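You operate a simulated robot arm through the tools that you are given. There is no shell and no other tool.

You run a simulated robot arm. Do the job below in one go: nothing can be reset, and whatever is moved stays where it is left.

Task
Put things in order on the build bench top. At the end: the cream box from the build bench top is on the brown labelled carton; the white bubble sleeve stands where the cream box stood; the green fuse stands where the red fuse stood; the clear scent bottle from the build bench top stands on top of the brown parcel; the red fuse stands where the clear scent bottle stood; whatever was shut is shut again. Leave all else as you found it, and nothing knocked over. Set down upright: cream box.

It is judged by the outcome, as a careful person would: the job done as asked, and still so three seconds after it is handed in. It fails if anything else is knocked over, pushed out of place, dropped, spilled or broken.

Robot
A 7-joint arm with a two-finger parallel gripper, fixed in place. Base frame: the origin is at the foot of the arm, x ahead of it, y to its left, z up; the work surface is at about z = 840. Lengths are in mm, angles in rad, forces in N, time in s.
With the tool pointing down near the work surface it reaches from about 240 to 680 mm from the base axis. Its first joint turns from -1.152 to 1.152 rad. Payload 2.4 kg.
The TCP is the grasp point between the finger pads, 30 mm short of the fingertips. In the tool frame z runs along the fingers and y along their closing line. The gripper opens to 94 mm. The fingers are 28 mm wide and 10 mm thick; the gripper's body (50 by 96 mm) begins 55 mm behind the TCP.
Orientation is told as [roll, pitch, yaw] about the base's x, y, z axes, in that order, counted from this pose: with the fingers straight down and closing along the base's y, the tool's x points along the base's -x, its y along +y and its z along -z.

Tools
- The arm moves only by the tool servo_tool. Its argument "targets" is a list of rows, each a list of 3 entries, a list of its own where there are three numbers: the shift along the tool's x, y, z in units of 25 mm (1.0 is 25 mm), then the turn, a rotation vector about the tool's x, y, z in units of 6 degrees (1.0 is 6 degrees), then the opening, from 0 (shut) to 1 (fully open). In form: [[[tx, ty, tz], [rx, ry, rz], grip], ...]. A call has 1 to 20 rows; each row shifts and turns the commanded pose from where the row before left it, along the tool's axes as they then stand. A call with a number of a shift or a turn outside -1 to 1 is refused whole. A row lasts 0.2 s, in which the tool goes at most 50 mm and 0.15 rad; a call with a longer step from one row to the next is refused whole, and so is a gripper value outside its range. A pose out of reach is approached as far as the arm can. The call stops where the force on the tool passes 40 N (or 10 N more than at its start, if that is more) or the arm is blocked; 0.2 s more then pass. Each finger travels about 153 mm/s and halts on what it meets, pressing with about 22 N; the grip force reading is that of the motor and also rises with nothing between the fingers. The clock runs only during rows and for 0.2 s after the last one: add rows that do not move to give the fingers time. The reply holds the time, the measured pose of the TCP, the force on the tool along the base axes, the opening and the grip force, in the units named above and with some noise, with the torque about the TCP (base axes, N m) and any sound that the robot's microphone picked up.
- Cameras (640 x 400 px; columns grow to the right, rows downward): "scene" is fixed at [46.8, 508.1, 1416.7]; the picture's right is [-0.45, -0.89, 0.00], its down [-0.71, 0.35, -0.61] and it looks along [0.55, -0.28, -0.79] (base axes); focal length 302 px, centre (320, 200). "wrist" rides on the gripper at [76, 14, -102] in the tool frame; the picture's right is [-0.18, 0.98, 0.00], its down [-0.75, -0.14, -0.64] and it looks along [-0.63, -0.12, 0.77] (tool axes); focal length 243 px, centre (320, 200). There is no depth. A picture from a camera that has moved, and an enlarged one, comes with that camera's place and axes in the base frame and with its lens.
- camera(camera): a new picture of that camera. No time passes.
- close_up(camera, box): a new picture of the part [left, top, right, bottom] of that camera's present view, enlarged. No time passes.
- finish_job(): hands the job in; it is judged then, once.

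Nothing tells you positions but the pictures and the camera data. Unless the task says otherwise, let go and move clear before handing in.

The tools are called after "Call:" as a command line: name --argument value ..., lists and objects as JSON in quotes. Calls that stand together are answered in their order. servo_tool: Moves the arm, as the interface text tells. Its arguments: {"type":"object","properties":{"targets":{"type":"array","items":{"type":"array"}}},"required":["targets"]} The other tools are called the same way: camera (camera) takes a picture; close_up (camera, box) takes an enlarged picture of a part of a camera's view; finish_job () hands the job in.

At the start:

```text
t: 0.0
ee_pos: [302.8, 180.6, 1126.3]
orientation: [0.0, 0.001, 0.0]
ft_force: [0.7, -0.3, -0.5]
ft_torque: [0.0, 0.04, -0.01]
gripper_width: 93.9
grasp_force: 0.0
```

scene: 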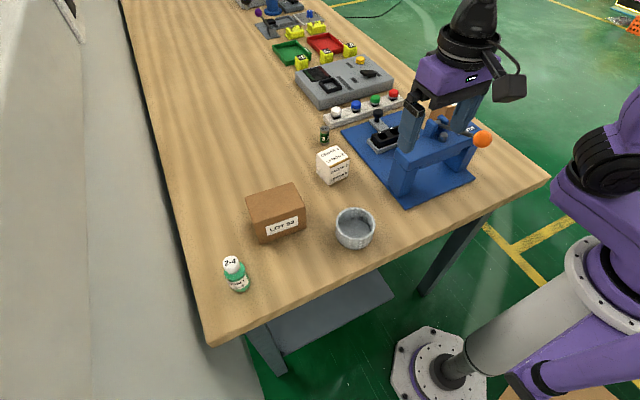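
wrist: 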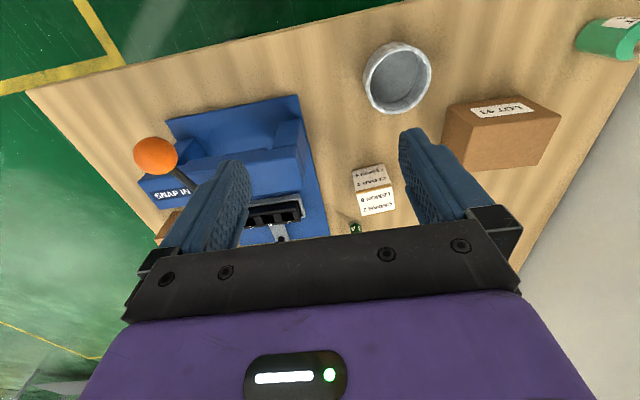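

I see the bench with a brown carton "LOT", a cream box, a grey bowl, a green bottle, a blue fixture and several items further off. I'll take enlarged pictures first to identify everything.

Call:
close_up --camera "scene" --box '[200, 120, 400, 300]'

Call:
close_up --camera "scene" --box '[300, 50, 500, 210]'

Call:
close_up --camera "scene" --box '[230, 0, 410, 110]'

Call:
close_up --camera "wrist" --box '[100, 20, 460, 260]'

```text
2.22 times, centred on (300, 210) of scene
camera zoom: at [46.8, 508.1, 1416.7], right [-0.45, -0.89, 0.0], down [-0.71, 0.35, -0.61], along [0.55, -0.28, -0.79], focal length 671 px, centre (364, 178)
```

zoom: 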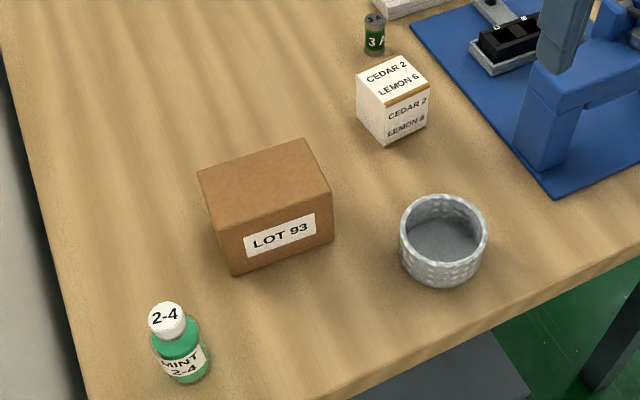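

```text
2.50 times, centred on (400, 130) of scene
camera zoom: at [46.8, 508.1, 1416.7], right [-0.45, -0.89, 0.0], down [-0.71, 0.35, -0.61], along [0.55, -0.28, -0.79], focal length 755 px, centre (120, 375)
```

zoom: 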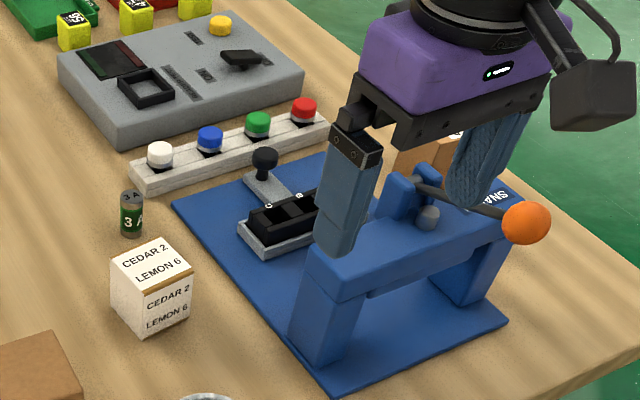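

```text
3.56 times, centred on (320, 55) of scene
camera zoom: at [46.8, 508.1, 1416.7], right [-0.45, -0.89, 0.0], down [-0.71, 0.35, -0.61], along [0.55, -0.28, -0.79], focal length 1074 px, centre (320, 716)
```

zoom: 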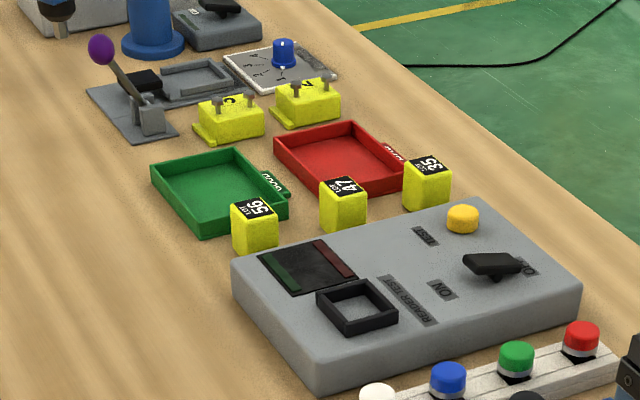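

```text
1.67 times, centred on (280, 140) of wrist
camera zoom: at [225.6, 194.4, 1227.7], right [0.18, 0.98, 0.0], down [0.75, -0.14, 0.64], along [0.63, -0.12, -0.77], focal length 404 px, centre (387, 300)
```

zoom: 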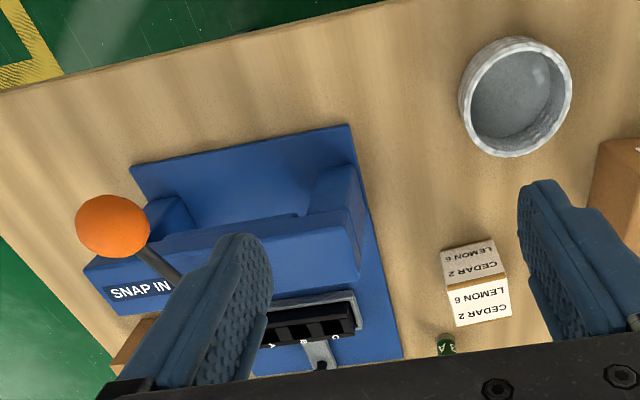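

The cream box, the LOT 93 carton, the bubble sleeve and the green fuse are visible, but not the red fuse or the clear scent bottle, and a second brown box is partly hidden behind the blue fixture. I'll swing the arm to the right at height to uncover that area.

Call:
servo_tool --targets '[[[0, -1, 0], [0, 0, 0], 1], [[0, -1, 0], [0, 0, 0], 1], [[0, -1, 0], [0, 0, 0], 1], [[0, -1, 0], [0, 0, 0], 1], [[0, -1, 0], [0, 0, 0], 1], [[0, -1, 0], [0, 0, 0], 1], [[0, -1, 0], [0, 0, 0], 1], [[0, -1, 0], [0, 0, 0], 1], [[0, -1, 0], [0, 0, 0], 1], [[0, -1, 0], [0, 0, 0], 1], [[0, -1, 0], [0, 0, 0], 1], [[0, -1, 0], [0, 0, 0], 1], [[0, -1, 0], [0, 0, 0], 1], [[0, -1, 0], [0, 0, 0], 1]]'

Call:
camera --camera "scene"

Call:
camera --camera "wrist"

```text
t: 3.0
ee_pos: [301.2, -169.5, 1124.4]
orientation: [0.0, 0.001, 0.0]
ft_force: [1.1, -0.5, 0.6]
ft_torque: [0.01, -0.02, -0.01]
gripper_width: 94.0
grasp_force: 0.1
```

```text
taken
```

scene: 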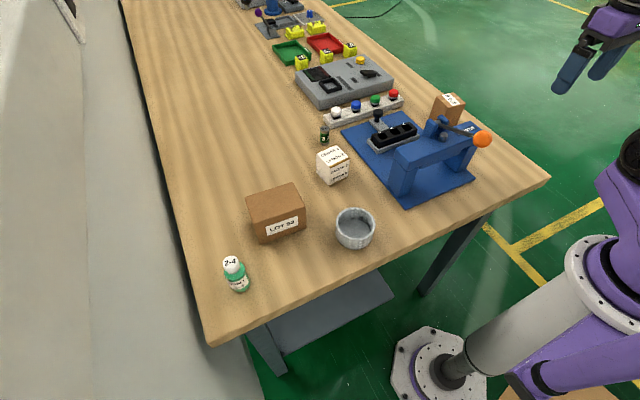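

```text
taken
camera wrist: at [225.4, -156.3, 1227.3], right [0.18, 0.98, 0.0], down [0.75, -0.14, 0.64], along [0.63, -0.12, -0.77], focal length 243 px, centre (320, 200)
```

wrist: 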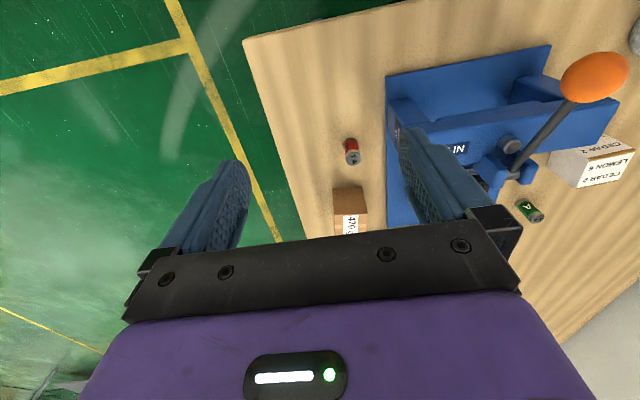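

The red fuse is standing to the right of the blue fixture, next to a brown parcel. I still need to find the clear scent bottle, so I'll zoom in on this area.

Call:
close_up --camera "scene" --box '[310, 80, 510, 205]'

Call:
close_up --camera "wrist" --box '[240, 20, 460, 240]'

Call:
close_up --camera "scene" --box '[310, 140, 400, 260]'

```text
3.20 times, centred on (410, 142) of scene
camera zoom: at [46.8, 508.1, 1416.7], right [-0.45, -0.89, 0.0], down [-0.71, 0.35, -0.61], along [0.55, -0.27, -0.79], focal length 966 px, centre (32, 384)
```

zoom: 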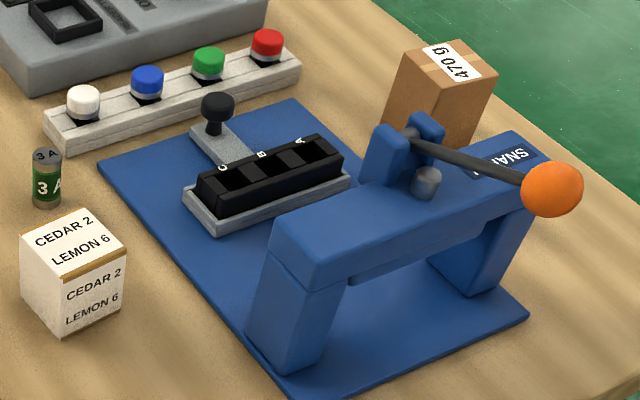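

```text
1.82 times, centred on (350, 130) of wrist
camera zoom: at [225.4, -156.3, 1227.3], right [0.18, 0.98, 0.0], down [0.75, -0.14, 0.64], along [0.63, -0.12, -0.77], focal length 441 px, centre (266, 327)
```

zoom: 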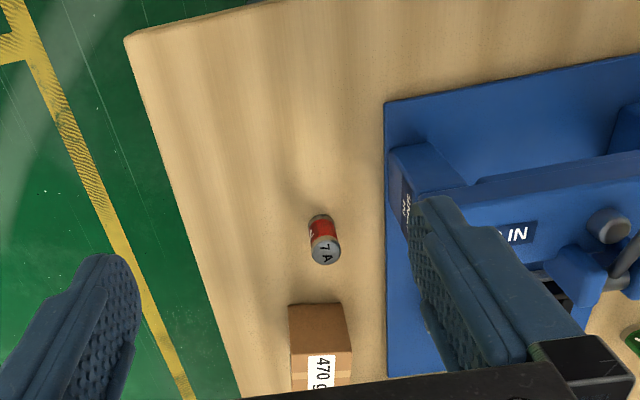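

```text
3.33 times, centred on (355, 200) of scene
camera zoom: at [46.8, 508.1, 1416.7], right [-0.45, -0.89, 0.0], down [-0.71, 0.35, -0.61], along [0.55, -0.27, -0.79], focal length 1006 px, centre (203, 200)
```

zoom: 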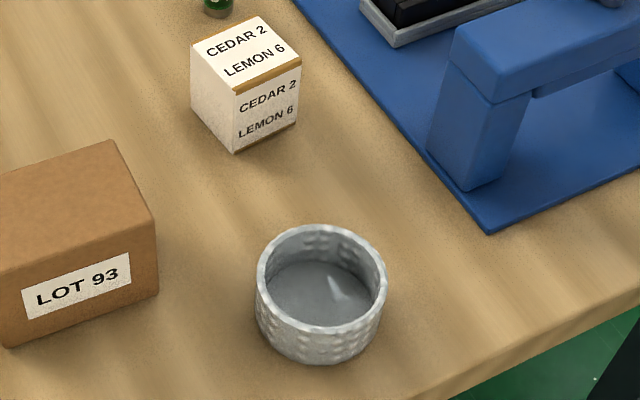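

The parcel marked 470 g and the red fuse "7 A" are identified, but the clear bottle is not. I'll zoom in on the bubble sleeve and the mint bottle before moving the camera to the left.

Call:
close_up --camera "scene" --box '[325, 200, 385, 255]'

Call:
close_up --camera "scene" --box '[205, 245, 265, 300]'

Call:
close_up --camera "scene" --box '[420, 80, 480, 135]'

Call:
close_up --camera "scene" --box '[305, 115, 365, 190]'

```text
7.27 times, centred on (355, 228) of scene
camera zoom: at [46.8, 508.1, 1416.7], right [-0.45, -0.89, 0.0], down [-0.71, 0.35, -0.61], along [0.55, -0.27, -0.79], focal length 2196 px, centre (66, 0)
```

zoom: 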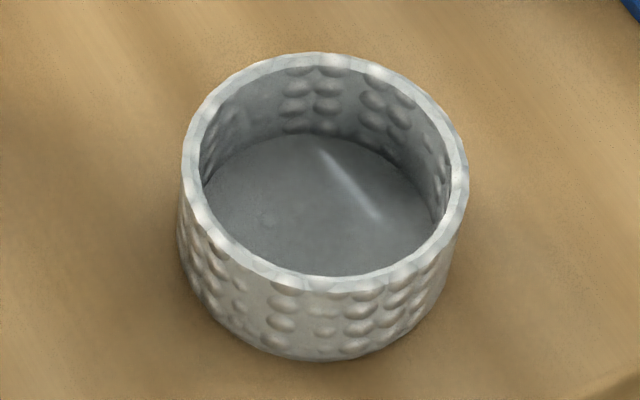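

```text
7.27 times, centred on (235, 272) of scene
camera zoom: at [46.8, 508.1, 1416.7], right [-0.45, -0.89, 0.0], down [-0.71, 0.35, -0.61], along [0.55, -0.27, -0.79], focal length 2196 px, centre (938, -327)
```

zoom: 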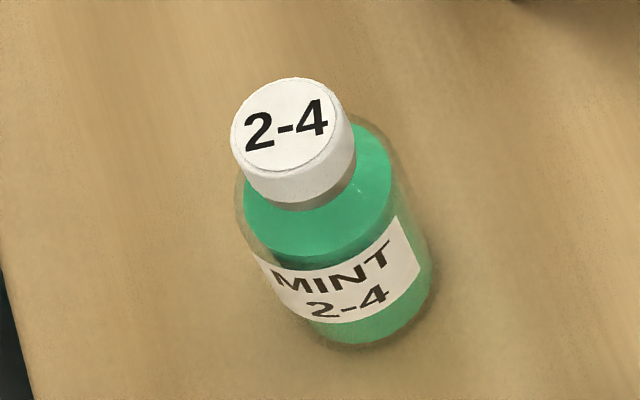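

```text
7.27 times, centred on (450, 108) of scene
camera zoom: at [46.8, 508.1, 1416.7], right [-0.45, -0.89, 0.0], down [-0.71, 0.35, -0.61], along [0.55, -0.27, -0.79], focal length 2196 px, centre (-626, 873)
```

zoom: 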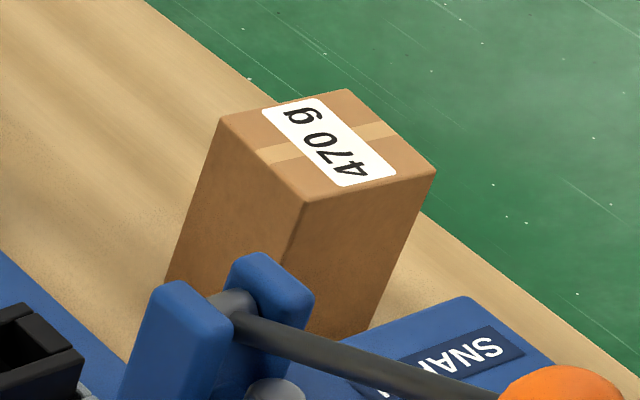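

```text
5.33 times, centred on (335, 152) of scene
camera zoom: at [46.8, 508.1, 1416.7], right [-0.45, -0.89, 0.0], down [-0.71, 0.35, -0.61], along [0.55, -0.27, -0.79], focal length 1610 px, centre (240, 453)
```

zoom: 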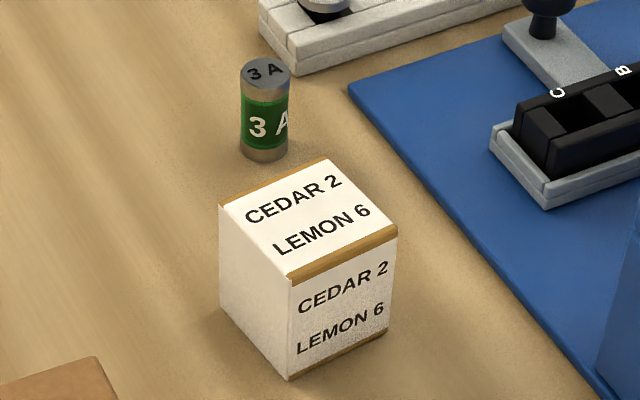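

The mint bottle is a clear bottle holding green liquid, so it may be the clear scent bottle. First I'll check that nothing else is hidden behind the LOT 93 carton, by moving the arm left at height.

Call:
servo_tool --targets '[[[0, 1, 0], [0, 0, 0], 1], [[0, 1, 0], [0, 0, 0], 1], [[0, 1, 0], [0, 0, 0], 1], [[0, 1, 0], [0, 0, 0], 1], [[0, 1, 0], [0, 0, 0], 1], [[0, 1, 0], [0, 0, 0], 1], [[0, 1, 0], [0, 0, 0], 1], [[0, 1, 0], [0, 0, 0], 1], [[0, 1, 0], [0, 0, 0], 1], [[0, 1, 0], [0, 0, 0], 1], [[0, 1, 0], [0, 0, 0], 1], [[0, 1, 0], [0, 0, 0], 1], [[0, 1, 0], [0, 0, 0], 1], [[0, 1, 0], [0, 0, 0], 1], [[0, 1, 0], [0, 0, 0], 1], [[0, 1, 0], [0, 0, 0], 1], [[0, 1, 0], [0, 0, 0], 1], [[0, 1, 0], [0, 0, 0], 1], [[0, 1, 0], [0, 0, 0], 1], [[0, 1, 0], [0, 0, 0], 1]]'

Call:
camera --camera "wrist"

```text
t: 7.2
ee_pos: [301.4, 330.3, 1126.8]
orientation: [0.001, -0.001, 0.001]
ft_force: [0.2, -0.3, 0.2]
ft_torque: [0.02, 0.0, 0.0]
gripper_width: 94.1
grasp_force: 0.0
```

```text
taken
camera wrist: at [225.3, 344.6, 1227.9], right [0.18, 0.98, 0.0], down [0.75, -0.14, 0.64], along [0.63, -0.12, -0.77], focal length 243 px, centre (320, 200)
```

wrist: 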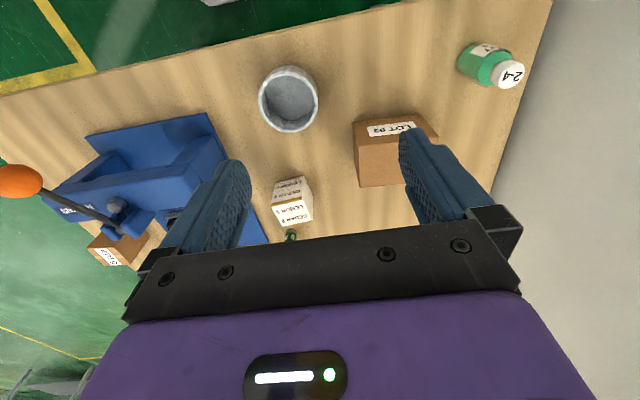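

Part of the area behind the carton is still covered by a finger, so I'll shift the camera forward and left for a better view.

Call:
servo_tool --targets '[[[-1, 0, 0], [0, 0, 0], 1], [[-1, 0, 0], [0, 0, 0], 1], [[-1, 0, 0], [0, 0, 0], 1], [[-1, 0, 0], [0, 0, 0], 1], [[-1, 1, 0], [0, 0, 0], 1], [[-1, 1, 0], [0, 0, 0], 1]]'

Call:
camera --camera "wrist"

Call:
camera --camera "scene"

```text
t: 8.6
ee_pos: [452.9, 380.2, 1125.7]
orientation: [0.0, 0.0, -0.002]
ft_force: [-0.4, -0.3, 0.4]
ft_torque: [0.03, 0.01, 0.03]
gripper_width: 94.0
grasp_force: 0.0
```

```text
taken
camera wrist: at [376.3, 394.8, 1228.3], right [0.18, 0.98, 0.0], down [0.75, -0.14, 0.64], along [0.63, -0.12, -0.77], focal length 243 px, centre (320, 200)
```

wrist: 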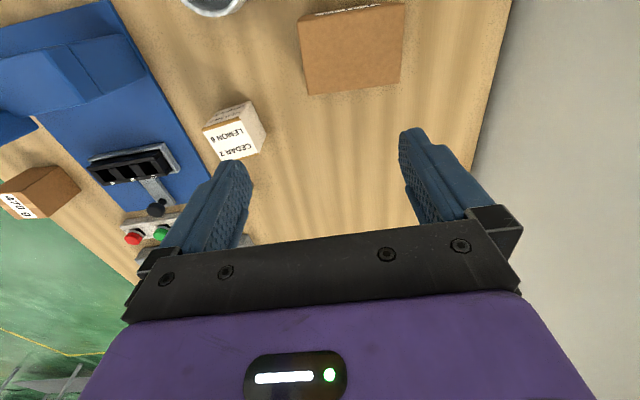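

```text
taken
```

scene: 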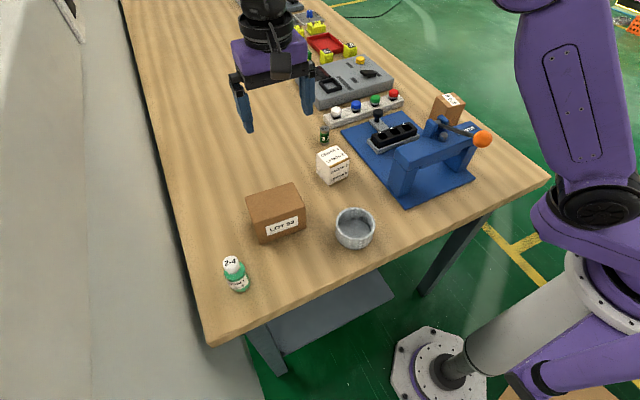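

There is nothing behind the carton, so the MINT bottle, a clear bottle with green contents, is the only scent bottle on the bench. Next I'll take enlarged pictures to measure each object accurately.

Call:
close_up --camera "scene" --box '[235, 170, 325, 250]'

Call:
close_up --camera "wrist" --box '[170, 0, 420, 180]'

```text
5.00 times, centred on (280, 210) of scene
camera zoom: at [46.8, 508.1, 1416.7], right [-0.45, -0.89, 0.0], down [-0.71, 0.35, -0.61], along [0.55, -0.28, -0.79], focal length 1510 px, centre (520, 150)
```

zoom: 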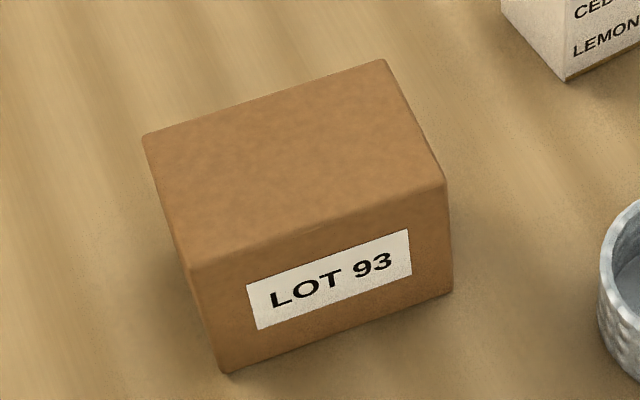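

```text
2.22 times, centred on (295, 90) of wrist
camera zoom: at [376.3, 394.8, 1228.3], right [0.18, 0.98, 0.0], down [0.75, -0.14, 0.64], along [0.63, -0.12, -0.77], focal length 539 px, centre (376, 444)
```

zoom: 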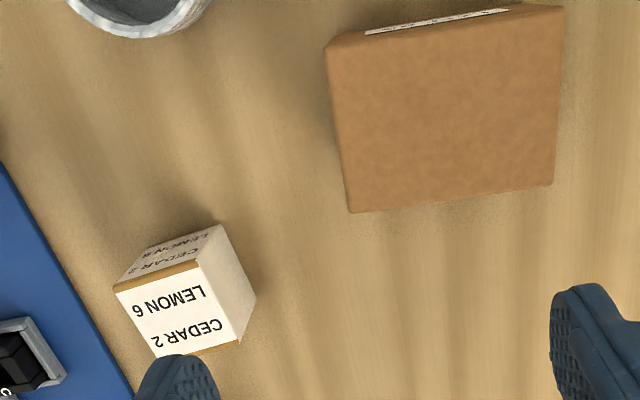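

My measurements from both cameras agree: the carton top is centred near (427, 421) at z≈925, and the cream box near (508, 240), about 57 mm square, 70 mm tall and turned about 6°. I'll hover over the cream box with the matching yaw and check the alignment.

Call:
servo_tool --targets '[[[-0.367, -0.932, 0], [0, 0, 0], 1], [[-0.367, -0.932, 0], [0, 0, 0], 1], [[-0.367, -0.932, 0], [0, 0, 0], 1], [[-0.367, -0.932, 0], [0, 0, 0], 1], [[-0.367, -0.932, 0], [0, 0, 0], 1], [[-0.367, -0.932, 0], [0, 0, 0], 1], [[0, 0, 1], [0, 0, -0.525], 1], [[0, 0, 1], [0, 0, -0.525], 1], [[0, 0, 1], [0, 0, 0], 1], [[0, 0, 1], [0, 0, 0], 1], [[0, 0, 0], [0, 0, 0], 1]]'

Call:
camera --camera "wrist"

Call:
camera --camera "scene"

```text
t: 11.0
ee_pos: [505.7, 240.6, 1024.8]
orientation: [0.0, 0.001, 0.11]
ft_force: [-0.6, -0.2, -0.5]
ft_torque: [0.02, -0.01, 0.03]
gripper_width: 93.8
grasp_force: 0.1
```

```text
taken
camera wrist: at [428.8, 246.0, 1126.9], right [0.07, 1.0, 0.0], down [0.76, -0.06, 0.64], along [0.64, -0.05, -0.77], focal length 243 px, centre (320, 200)
```

wrist: 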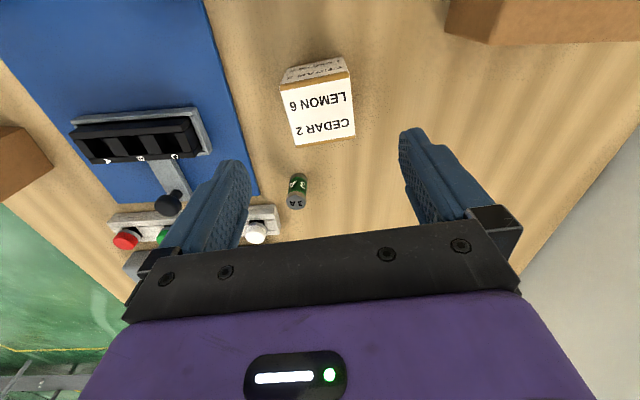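

```text
taken
```

scene: 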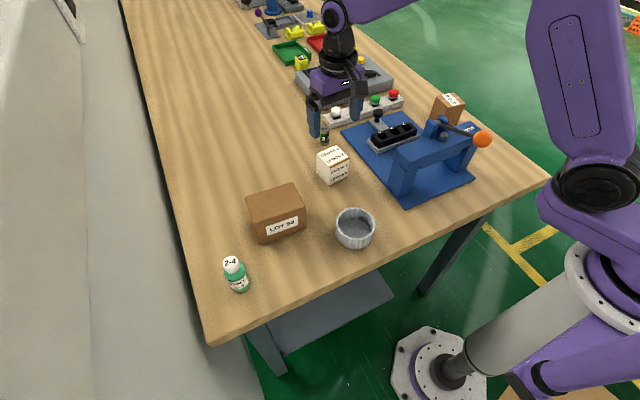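

Call:
close_up --camera "wrist" --box '[250, 40, 390, 160]'

```text
3.33 times, centred on (320, 100) of wrist
camera zoom: at [428.8, 246.0, 1126.9], right [0.07, 1.0, 0.0], down [0.76, -0.06, 0.64], along [0.64, -0.05, -0.77], focal length 809 px, centre (320, 533)
```

zoom: 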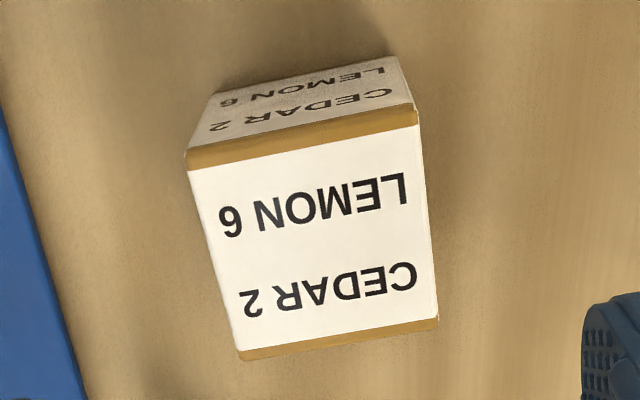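

The box centre (508.8, 240.1) and yaw match the gripper, so I'll descend and grip the cream box on its two side faces.

Call:
servo_tool --targets '[[[-0.12, 0, 0.965], [0, 0, 0], 1], [[0, 0, 0.965], [0, 0, 0], 1], [[0, 0, 0.965], [0, 0, 0], 1], [[0, 0, 0.965], [0, 0, 0], 1], [[0, 0, 0.965], [0, 0, 0], 1], [[0, 0, 0.965], [0, 0, 0], 1], [[0, 0, 0], [0, 0, 0], 1]]'

Call:
camera --camera "wrist"

```text
t: 12.6
ee_pos: [510.0, 240.5, 880.6]
orientation: [0.003, 0.001, 0.109]
ft_force: [0.1, -0.4, -0.5]
ft_torque: [-0.01, 0.0, -0.02]
gripper_width: 93.9
grasp_force: 0.1
```

```text
taken
camera wrist: at [432.5, 246.4, 983.1], right [0.07, 1.0, 0.0], down [0.76, -0.06, 0.64], along [0.64, -0.05, -0.77], focal length 243 px, centre (320, 200)
```

wrist: 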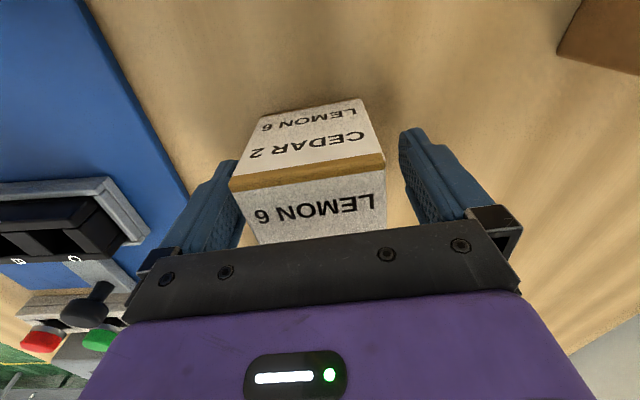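

Call:
servo_tool --targets '[[[0, 0, 0], [0, 0, 0], 0.55], [[0, 0, 0], [0, 0, 0], 0.5], [[0, 0, 0], [0, 0, 0], 0.5]]'

Call:
close_up --camera "scene" --box '[290, 100, 400, 200]'

```text
t: 13.4
ee_pos: [510.4, 240.7, 881.9]
orientation: [0.001, 0.0, 0.109]
ft_force: [-0.2, -0.4, 0.4]
ft_torque: [0.03, -0.02, -0.01]
gripper_width: 64.0
grasp_force: 21.8
```

```text
4.00 times, centred on (345, 150) of scene
camera zoom: at [46.8, 508.1, 1416.7], right [-0.45, -0.89, 0.0], down [-0.71, 0.35, -0.61], along [0.55, -0.28, -0.79], focal length 1208 px, centre (220, 400)
```

zoom: 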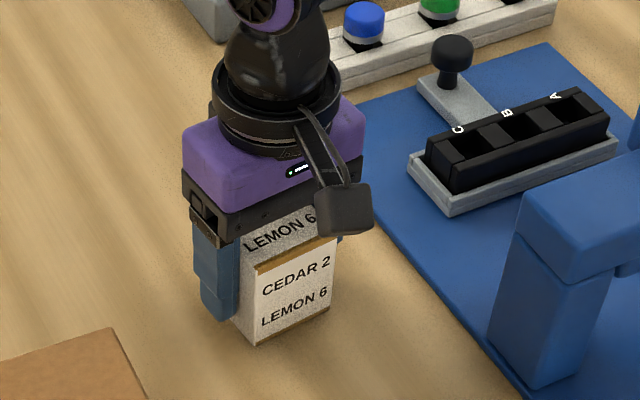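

The grip reads 21.8 N, so I'm lifting the box straight up now.

Call:
servo_tool --targets '[[[0, 0, -0.4], [0, 0, 0], 0.5], [[0, 0, -0.8], [0, 0, 0], 0.5], [[0, 0, -0.8], [0, 0, 0], 0.5], [[0, 0, 0], [0, 0, 0], 0.5]]'

Call:
close_up --camera "scene" --box '[290, 80, 400, 200]'

Call:
camera --camera "wrist"

```text
t: 14.4
ee_pos: [510.0, 240.5, 931.5]
orientation: [0.0, 0.001, 0.11]
ft_force: [0.7, 0.6, -1.1]
ft_torque: [-0.01, -0.02, 0.01]
gripper_width: 64.2
grasp_force: 22.2
```

```text
3.33 times, centred on (345, 140) of scene
camera zoom: at [46.9, 508.1, 1416.7], right [-0.45, -0.89, 0.0], down [-0.71, 0.35, -0.61], along [0.55, -0.28, -0.79], focal length 1006 px, centre (237, 400)
```

zoom: 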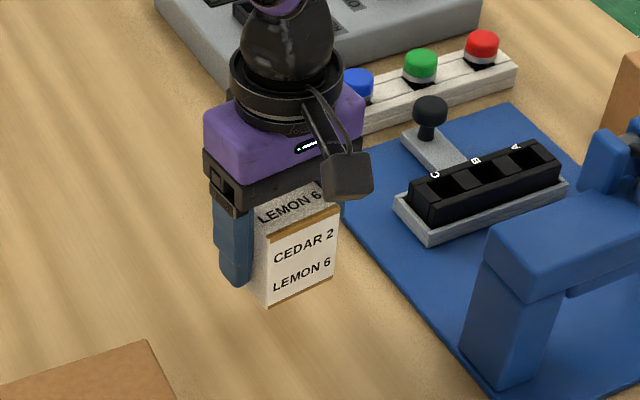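

```text
taken
camera wrist: at [432.5, 246.5, 1033.4], right [0.07, 1.0, 0.0], down [0.76, -0.06, 0.64], along [0.64, -0.05, -0.77], focal length 243 px, centre (320, 200)
```

wrist: 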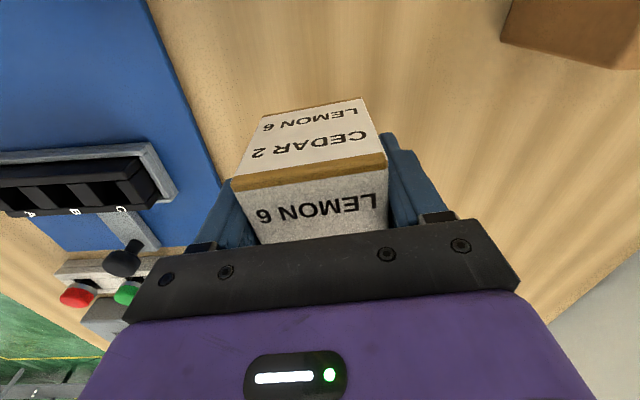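

The cream box is held upright and its bottom is about 41 mm below the TCP. I'll raise it clear and carry it over the carton, turning it slightly to line up with the carton's sides.

Call:
servo_tool --targets '[[[0, 0, -0.8], [0, 0, 0], 0.5], [[0, 0, -0.8], [0, 0, 0], 0.5], [[0, 0, -0.8], [0, 0, 0], 0.5], [[0, 0, -0.8], [0, 0, 0], 0.5], [[0.314, 0.9425, 0], [0, 0, 0], 0.5], [[0.314, 0.9425, 0], [0, 0, 0], 0.5], [[0.314, 0.9425, 0], [0, 0, 0], 0.5], [[0.314, 0.9425, 0], [0, 0, 0], 0.5], [[0.314, 0.9425, 0], [0, 0, 0], 0.5], [[0.314, 0.9425, 0], [0, 0, 0], 0.5], [[0.314, 0.9425, 0], [0, 0, 0], 0.5], [[0.314, 0.9425, 0], [0, 0, 0], 0.5], [[0, 0, 0], [0, 0, 0.75], 0.5], [[0, 0, 0], [0, 0, 0.75], 0.5], [[0, 0, 0], [0, 0, 0], 0.5]]'

Call:
camera --camera "wrist"

Call:
close_up --camera "scene" --box '[190, 80, 370, 260]'

```text
t: 17.6
ee_pos: [427.4, 422.1, 1011.5]
orientation: [0.0, 0.0, -0.049]
ft_force: [1.1, 0.2, -0.8]
ft_torque: [0.0, 0.04, -0.01]
gripper_width: 64.0
grasp_force: 22.0
```

```text
taken
camera wrist: at [351.6, 439.7, 1113.2], right [0.23, 0.97, 0.0], down [0.75, -0.18, 0.64], along [0.62, -0.15, -0.77], focal length 243 px, centre (320, 200)
```

wrist: 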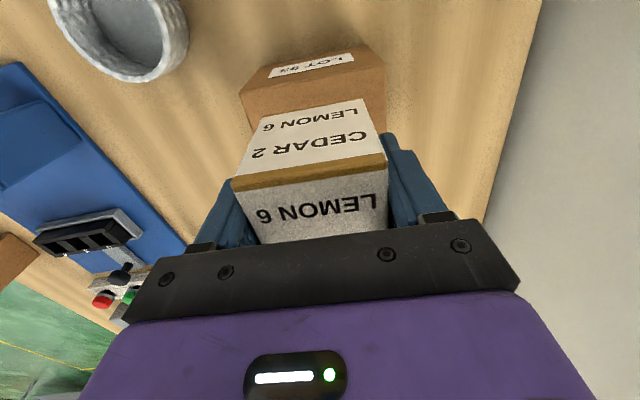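

```text
2.22 times, centred on (280, 170) of scene
camera zoom: at [46.8, 508.1, 1416.7], right [-0.45, -0.89, 0.0], down [-0.71, 0.35, -0.61], along [0.55, -0.28, -0.79], focal length 671 px, centre (409, 267)
```

zoom: 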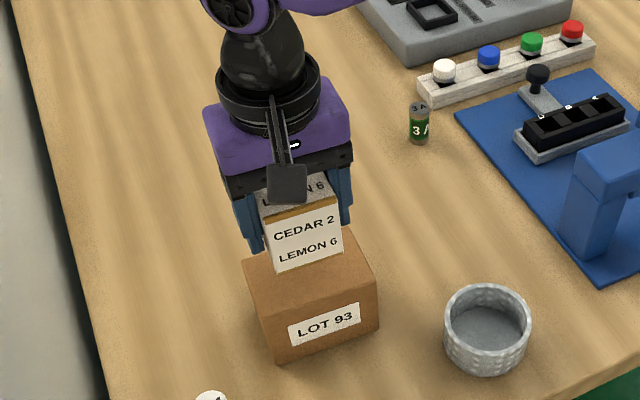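

The box is centred above the carton, with nothing left behind where it stood. I'm lowering in stages and watching the vertical force for contact.

Call:
servo_tool --targets '[[[0, 0, 0.7], [0, 0, 0], 0.5], [[0, 0, 0.5], [0, 0, 0], 0.5], [[0, 0, 0.2], [0, 0, 0], 0.5], [[0, 0, 0], [0, 0, 0], 0.5]]'

Call:
close_up --camera "scene" --box '[230, 130, 330, 250]'

```text
t: 18.6
ee_pos: [426.7, 422.4, 975.7]
orientation: [0.0, 0.001, -0.048]
ft_force: [-0.3, -0.8, -0.1]
ft_torque: [0.04, 0.0, 0.01]
gripper_width: 63.9
grasp_force: 22.2
```

```text
3.33 times, centred on (280, 190) of scene
camera zoom: at [46.9, 508.1, 1416.7], right [-0.45, -0.89, 0.0], down [-0.71, 0.35, -0.61], along [0.55, -0.28, -0.79], focal length 1006 px, centre (453, 233)
```

zoom: 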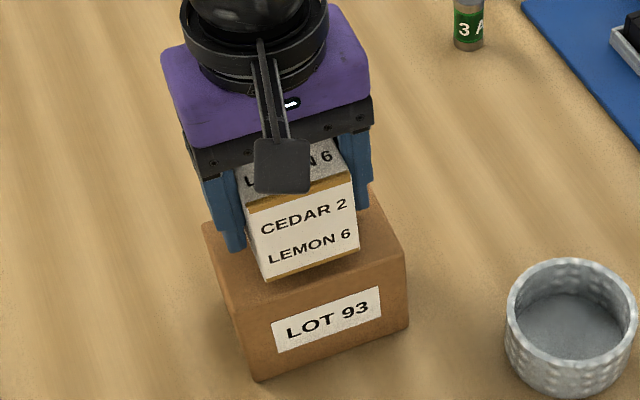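

Call:
servo_tool --targets '[[[0, 0, 0.08], [0, 0, 0], 0.5], [[0, 0, 0.08], [0, 0, 0], 0.5], [[0, 0, 0], [0, 0, 0], 0.5]]'

Call:
servo_tool --targets '[[[0, 0, 0.06], [0, 0, 0], 0.5], [[0, 0, 0], [0, 0, 0], 0.5]]'

Call:
servo_tool --targets '[[[0, 0, 0.06], [0, 0, 0], 0.5], [[0, 0, 0], [0, 0, 0], 0.5]]'

```text
t: 19.4
ee_pos: [426.8, 422.8, 973.0]
orientation: [0.001, -0.001, -0.048]
ft_force: [-0.6, 0.0, -1.5]
ft_torque: [-0.01, 0.0, 0.01]
gripper_width: 63.9
grasp_force: 22.4
```

```text
t: 20.0
ee_pos: [426.7, 422.0, 970.7]
orientation: [0.0, 0.0, -0.048]
ft_force: [-0.6, -0.1, -0.8]
ft_torque: [-0.02, 0.02, -0.04]
gripper_width: 64.1
grasp_force: 21.8
```

```text
t: 20.6
ee_pos: [427.5, 422.1, 968.9]
orientation: [0.0, 0.001, -0.047]
ft_force: [1.0, 0.2, -0.4]
ft_torque: [0.05, 0.0, -0.01]
gripper_width: 64.1
grasp_force: 22.0
```

Call:
servo_tool --targets '[[[0, 0, 0.06], [0, 0, 0], 0.5], [[0, 0, 0], [0, 0, 0], 0.5]]'

Call:
close_up --camera "scene" --box '[245, 150, 325, 240]'

```text
t: 21.2
ee_pos: [427.1, 420.9, 967.6]
orientation: [0.0, -0.002, -0.046]
ft_force: [-0.3, 0.0, -1.6]
ft_torque: [0.0, 0.01, 0.02]
gripper_width: 63.8
grasp_force: 21.4
```

```text
4.44 times, centred on (285, 195) of scene
camera zoom: at [46.9, 508.1, 1416.7], right [-0.45, -0.89, 0.0], down [-0.71, 0.35, -0.61], along [0.55, -0.28, -0.79], focal length 1342 px, centre (476, 222)
```

zoom: 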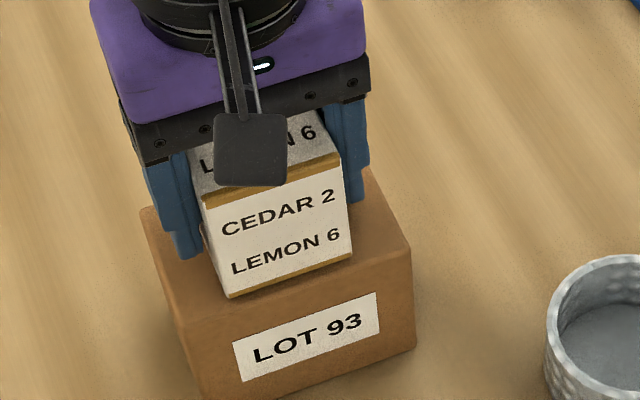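

Call:
servo_tool --targets '[[[0, 0, 0.06], [0, 0, 0], 0.5], [[0, 0, 0], [0, 0, 0], 0.5]]'

Call:
servo_tool --targets '[[[0, 0, 0.05], [0, 0, 0], 0.5], [[0, 0, 0], [0, 0, 0], 0.5]]'

```text
t: 21.8
ee_pos: [426.5, 422.2, 966.8]
orientation: [-0.001, 0.0, -0.048]
ft_force: [-0.9, -0.7, 1.9]
ft_torque: [0.03, 0.02, 0.01]
gripper_width: 64.1
grasp_force: 22.4
```

```text
t: 22.4
ee_pos: [426.9, 421.4, 966.8]
orientation: [0.001, -0.002, -0.047]
ft_force: [-0.8, -1.5, 14.3]
ft_torque: [-0.18, 0.22, 0.02]
gripper_width: 64.0
grasp_force: 21.8
```

Contact is clear at 14 N with the TCP at 966.8, so the carton top is at about z=925. I'll ease off a fraction, release, and rise straight up.

Call:
servo_tool --targets '[[[0, 0, -0.04], [0, 0, 0], 0.5], [[0, 0, 0], [0, 0, 0], 0.6], [[0, 0, 0], [0, 0, 0], 0.75], [[0, 0, 0], [0, 0, 0], 1], [[0, 0, -0.5], [0, 0, 0], 1], [[0, 0, -1], [0, 0, 0], 1], [[0, 0, -1], [0, 0, 0], 1], [[0, 0, -1], [0, 0, 0], 1], [[0, 0, 0], [0, 0, 0], 1]]'

Call:
camera --camera "wrist"

Call:
close_up --camera "scene" --box '[190, 120, 390, 270]'

```text
t: 24.4
ee_pos: [426.7, 420.8, 1052.8]
orientation: [0.001, 0.0, -0.047]
ft_force: [0.3, -0.2, 0.3]
ft_torque: [0.03, -0.04, -0.02]
gripper_width: 94.3
grasp_force: 0.1
```

```text
taken
camera wrist: at [351.8, 438.8, 1155.7], right [0.23, 0.97, 0.0], down [0.75, -0.18, 0.64], along [0.62, -0.15, -0.77], focal length 243 px, centre (320, 200)
```

wrist: 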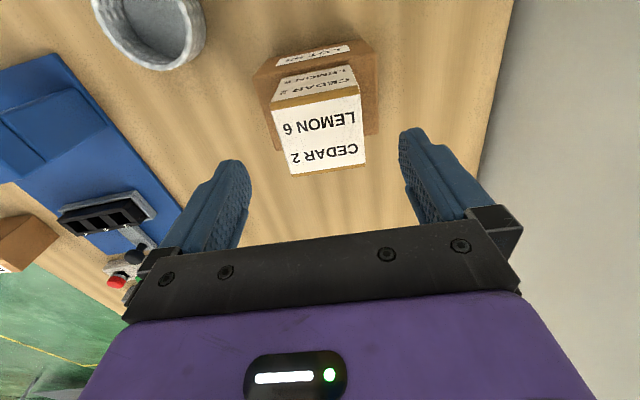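

```text
2.67 times, centred on (290, 195) of scene
camera zoom: at [46.8, 508.1, 1416.7], right [-0.45, -0.89, 0.0], down [-0.71, 0.35, -0.61], along [0.55, -0.28, -0.79], focal length 805 px, centre (400, 213)
```

zoom: 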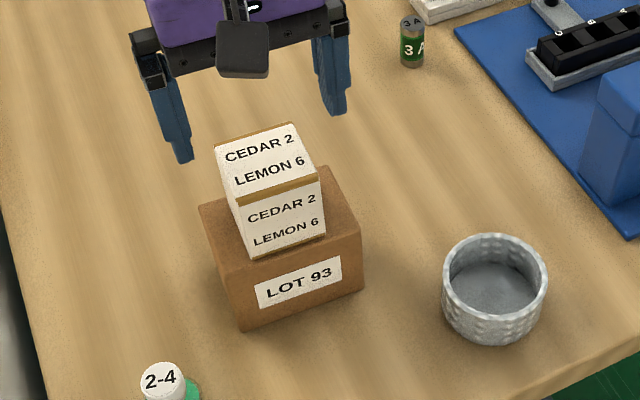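

The cream box stands upright and centred on the LOT 93 carton. Next is the bubble sleeve, about 82 mm across and centred near (330, 281), so I'll hover over it to check its centre.

Call:
servo_tool --targets '[[[0, 0, 0], [0, 0, -0.45], 1], [[0.645, -0.932, 0], [0, 0, 0], 1], [[0.645, -0.932, 0], [0, 0, 0], 1], [[0.645, -0.932, 0], [0, 0, 0], 1], [[0.645, -0.932, 0], [0, 0, 0], 1], [[0.645, -0.932, 0], [0, 0, 0], 1], [[0.645, -0.932, 0], [0, 0, 0], 1], [[0, 0, 0.93], [0, 0, 0], 1], [[0, 0, 0.93], [0, 0, 0], 1], [[0, 0, 0], [0, 0, 0], 1]]'

Call:
close_up --camera "wrist" --box '[220, 20, 420, 170]'

Call:
camera --camera "wrist"

```text
t: 26.6
ee_pos: [328.7, 282.5, 1007.4]
orientation: [0.002, 0.0, -0.001]
ft_force: [0.2, 0.5, -0.2]
ft_torque: [-0.01, -0.02, 0.02]
gripper_width: 94.3
grasp_force: 0.1
```

```text
2.67 times, centred on (320, 95) of wrist
camera zoom: at [253.6, 296.4, 1108.9], right [0.18, 0.98, 0.0], down [0.75, -0.14, 0.64], along [0.63, -0.12, -0.77], focal length 647 px, centre (320, 480)
```

zoom: 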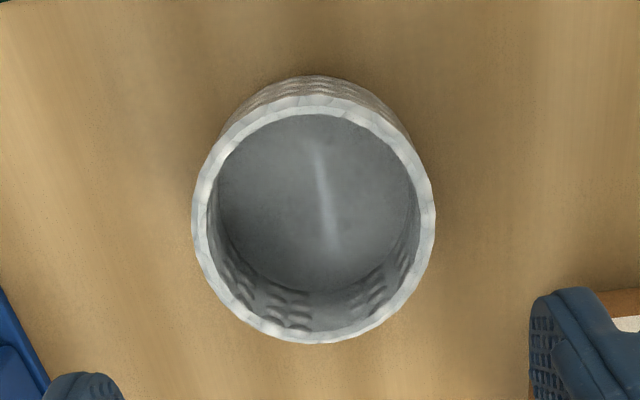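

```text
taken
camera wrist: at [253.6, 296.4, 1108.9], right [0.18, 0.98, 0.0], down [0.75, -0.14, 0.64], along [0.63, -0.12, -0.77], focal length 243 px, centre (320, 200)
```

wrist: 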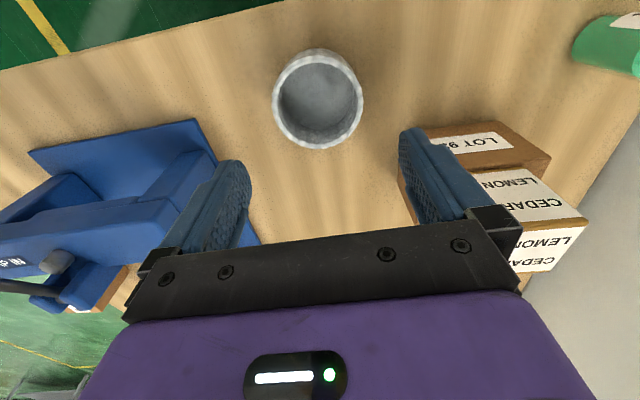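

The sleeve rim is centred at about (330, 279.7), roughly 83 mm across and 40 mm tall, so the open fingers leave about 5 mm on each side. I'll shift 3 mm, drop to just above the rim and check the clearance there, and also look at what is inside.

Call:
servo_tool --targets '[[[-0.05, -0.11, 0.7], [0, 0, 0], 1], [[0, 0, 0.9], [0, 0, 0], 1], [[0, 0, 0.9], [0, 0, 0], 1], [[0, 0, 0.6], [0, 0, 0], 1], [[0, 0, 0], [0, 0, 0], 1]]'

Call:
camera --camera "wrist"

Call:
close_up --camera "scene" --box '[310, 170, 410, 260]'

```text
t: 27.8
ee_pos: [332.1, 279.1, 928.6]
orientation: [0.001, 0.0, -0.001]
ft_force: [-0.3, 0.1, 0.3]
ft_torque: [-0.05, 0.0, 0.02]
gripper_width: 94.0
grasp_force: 0.1
```

```text
taken
camera wrist: at [255.3, 292.9, 1031.2], right [0.18, 0.98, 0.0], down [0.75, -0.14, 0.64], along [0.63, -0.12, -0.77], focal length 243 px, centre (320, 200)
```

wrist: 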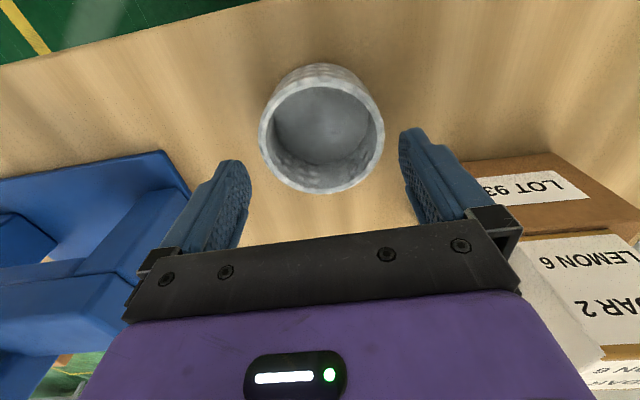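

```text
4.44 times, centred on (360, 215) of scene
camera zoom: at [46.8, 508.1, 1416.7], right [-0.45, -0.89, 0.0], down [-0.71, 0.35, -0.61], along [0.55, -0.28, -0.79], focal length 1342 px, centre (142, 133)
```

zoom: 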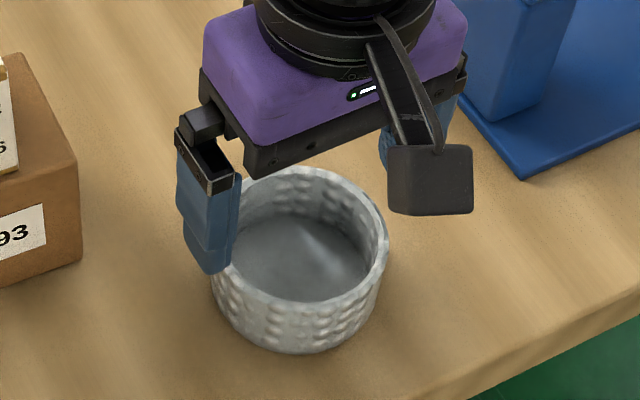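

The rim sits symmetrically between the open fingertips. I'll descend around the outside of the sleeve and close gently.

Call:
servo_tool --targets '[[[0.05, 0, 0.4], [0, 0, 0], 1], [[0, 0, 0.4], [0, 0, 0], 1], [[0, 0, 0.4], [0, 0, 0], 1], [[0, 0, 0.4], [0, 0, 0], 1], [[0, 0, 0.4], [0, 0, 0], 1], [[0, 0, 0], [0, 0, 0], 1]]'

Call:
camera --camera "wrist"

```text
t: 29.2
ee_pos: [331.3, 279.3, 879.1]
orientation: [-0.001, -0.001, 0.001]
ft_force: [0.0, -0.3, 0.2]
ft_torque: [0.01, 0.02, -0.01]
gripper_width: 94.2
grasp_force: 0.1
```

```text
taken
camera wrist: at [254.7, 293.2, 981.4], right [0.18, 0.98, 0.0], down [0.75, -0.14, 0.64], along [0.63, -0.12, -0.77], focal length 243 px, centre (320, 200)
```

wrist: 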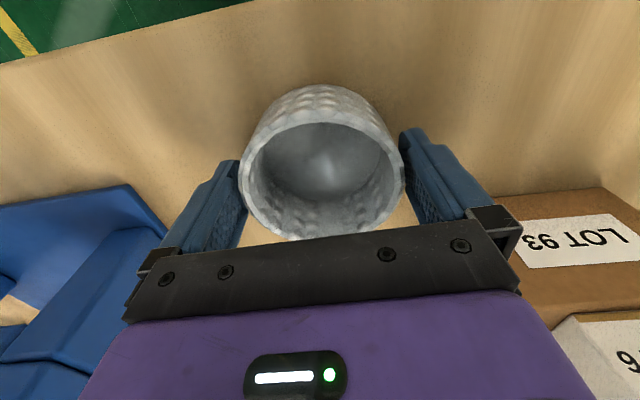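

Call:
servo_tool --targets '[[[0, 0, 0], [0, 0, 0], 0.88], [[0, 0, 0], [0, 0, 0], 0.8], [[0, 0, 0], [0, 0, 0], 0.8]]'

Call:
camera --camera "wrist"

```text
t: 30.0
ee_pos: [330.5, 279.5, 878.8]
orientation: [0.001, 0.0, 0.0]
ft_force: [0.1, 0.1, 0.5]
ft_torque: [-0.02, 0.02, 0.04]
gripper_width: 82.8
grasp_force: 21.7
```

```text
taken
camera wrist: at [254.6, 293.2, 981.6], right [0.18, 0.98, 0.0], down [0.75, -0.14, 0.64], along [0.63, -0.12, -0.77], focal length 243 px, centre (320, 200)
```

wrist: 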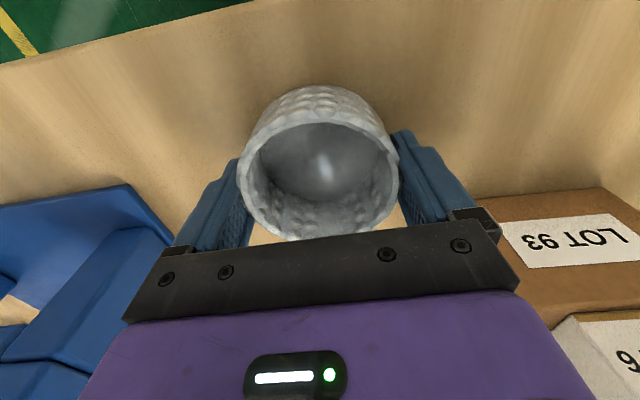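

The sleeve is gripped at 82.8 mm. I'm lifting it level and carrying it toward the cream box's old spot at (508.8, 240.1).

Call:
servo_tool --targets '[[[0, 0, -0.3], [0, 0, 0], 0.8], [[0, 0, -0.5], [0, 0, 0], 0.8], [[0, 0, 0], [0, 0, 0], 0.8]]'

Call:
close_up --camera "scene" --box '[310, 150, 410, 260]'

Call:
camera --camera "wrist"

```text
t: 30.8
ee_pos: [330.6, 278.5, 900.6]
orientation: [0.001, -0.001, 0.0]
ft_force: [0.2, -0.6, -0.7]
ft_torque: [-0.01, -0.01, -0.02]
gripper_width: 82.8
grasp_force: 21.5
```

```text
3.64 times, centred on (360, 205) of scene
camera zoom: at [46.8, 508.1, 1416.7], right [-0.45, -0.89, 0.0], down [-0.71, 0.35, -0.61], along [0.55, -0.28, -0.79], focal length 1098 px, centre (174, 182)
```

zoom: 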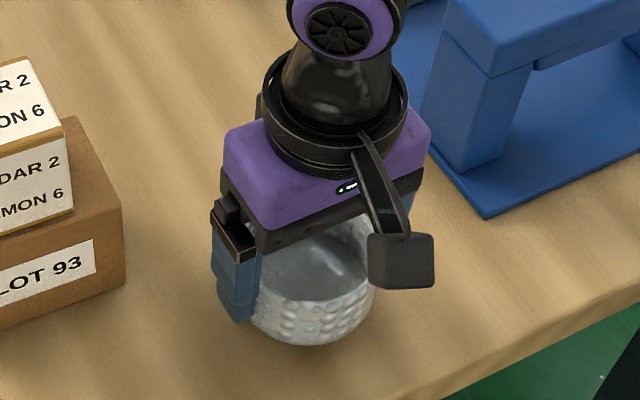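

```text
taken
camera wrist: at [253.9, 293.0, 1002.0], right [0.18, 0.98, 0.0], down [0.75, -0.14, 0.64], along [0.63, -0.12, -0.77], focal length 243 px, centre (320, 200)
```

wrist: 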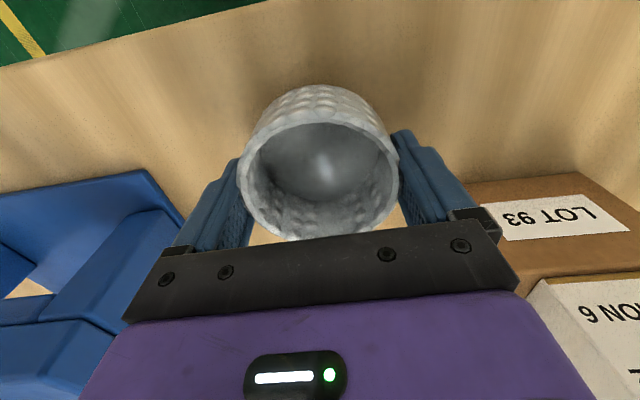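

The sleeve came up level with its floor intact. I'm raising it further and moving to the target.

Call:
servo_tool --targets '[[[0, 0, -0.8], [0, 0, 0], 0.8], [[0, 0, -0.8], [0, 0, 0], 0.8], [[0, 0, -0.8], [0, 0, 0], 0.8], [[-0.891, -0.192, 0], [0, 0, 0], 0.8], [[-0.891, -0.192, 0], [0, 0, 0], 0.8], [[-0.891, -0.192, 0], [0, 0, 0], 0.8], [[-0.891, -0.192, 0], [0, 0, 0], 0.8], [[-0.891, -0.192, 0], [0, 0, 0], 0.8], [[-0.891, -0.192, 0], [0, 0, 0], 0.8], [[-0.891, -0.192, 0], [0, 0, 0], 0.8], [[-0.891, -0.192, 0], [0, 0, 0], 0.8], [[0, 0, 0], [0, 0, 0], 0.8]]'

Call:
camera --camera "scene"

Call:
camera --camera "wrist"

```text
t: 33.4
ee_pos: [509.8, 240.4, 958.0]
orientation: [0.001, 0.001, -0.001]
ft_force: [-0.4, -0.3, -0.7]
ft_torque: [0.02, 0.03, 0.02]
gripper_width: 82.7
grasp_force: 22.0
```

```text
taken
```

scene: 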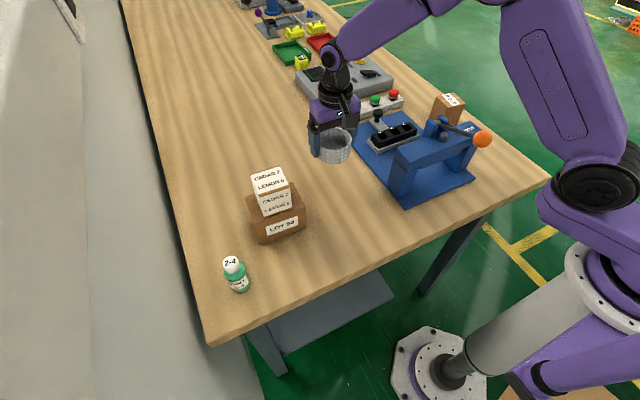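

```text
taken
camera wrist: at [434.0, 254.7, 1060.7], right [0.18, 0.98, 0.0], down [0.75, -0.14, 0.64], along [0.63, -0.12, -0.77], focal length 243 px, centre (320, 200)
```

wrist: 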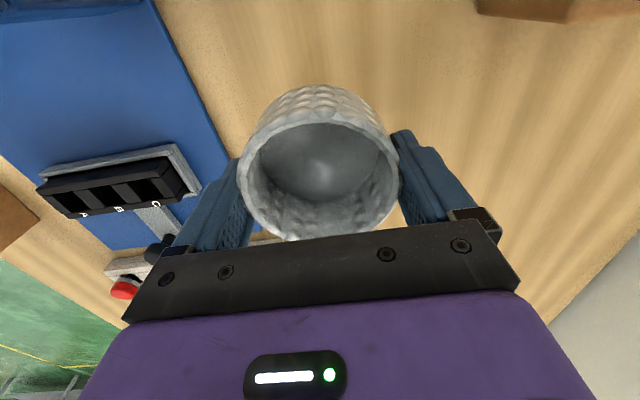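

Positioned over the target, I'm lowering close to the table and then creeping to contact.

Call:
servo_tool --targets '[[[0, 0, 0.8], [0, 0, 0], 0.8], [[0, 0, 0.8], [0, 0, 0], 0.8], [[0, 0, 0.8], [0, 0, 0], 0.8], [[0, 0, 0.6], [0, 0, 0], 0.8], [[0, 0, 0.06], [0, 0, 0], 0.8], [[0, 0, 0], [0, 0, 0], 0.8]]'

Call:
servo_tool --targets '[[[0, 0, 0.06], [0, 0, 0], 0.8], [[0, 0, 0], [0, 0, 0], 0.8]]'

Call:
servo_tool --targets '[[[0, 0, 0.05], [0, 0, 0], 0.8], [[0, 0, 0], [0, 0, 0], 0.8]]'

```text
t: 34.8
ee_pos: [508.8, 240.6, 882.4]
orientation: [-0.001, 0.001, 0.0]
ft_force: [-0.8, -0.8, 0.3]
ft_torque: [-0.03, -0.01, 0.01]
gripper_width: 82.9
grasp_force: 22.4
```

```text
t: 35.4
ee_pos: [509.3, 241.2, 881.3]
orientation: [0.0, 0.001, 0.001]
ft_force: [-0.6, 0.0, -0.2]
ft_torque: [0.0, -0.01, 0.01]
gripper_width: 83.1
grasp_force: 22.4
```

```text
t: 36.0
ee_pos: [509.5, 240.1, 879.5]
orientation: [0.002, 0.001, -0.001]
ft_force: [-0.3, -0.3, -0.3]
ft_torque: [-0.03, -0.04, 0.02]
gripper_width: 82.8
grasp_force: 21.5
```

Call:
servo_tool --targets '[[[0, 0, 0.04], [0, 0, 0], 0.8], [[0, 0, 0], [0, 0, 0], 0.8]]'

Call:
servo_tool --targets '[[[0, 0, 0.03], [0, 0, 0], 0.8], [[0, 0, 0], [0, 0, 0], 0.8]]'

```text
t: 36.6
ee_pos: [508.9, 239.5, 878.3]
orientation: [0.002, 0.0, 0.001]
ft_force: [-0.3, 0.2, -1.3]
ft_torque: [0.01, 0.02, 0.02]
gripper_width: 82.8
grasp_force: 21.8
```

```text
t: 37.2
ee_pos: [510.0, 240.4, 879.8]
orientation: [0.001, -0.001, 0.0]
ft_force: [-2.2, -1.1, 9.3]
ft_torque: [0.03, 0.1, -0.01]
gripper_width: 83.1
grasp_force: 22.5
```

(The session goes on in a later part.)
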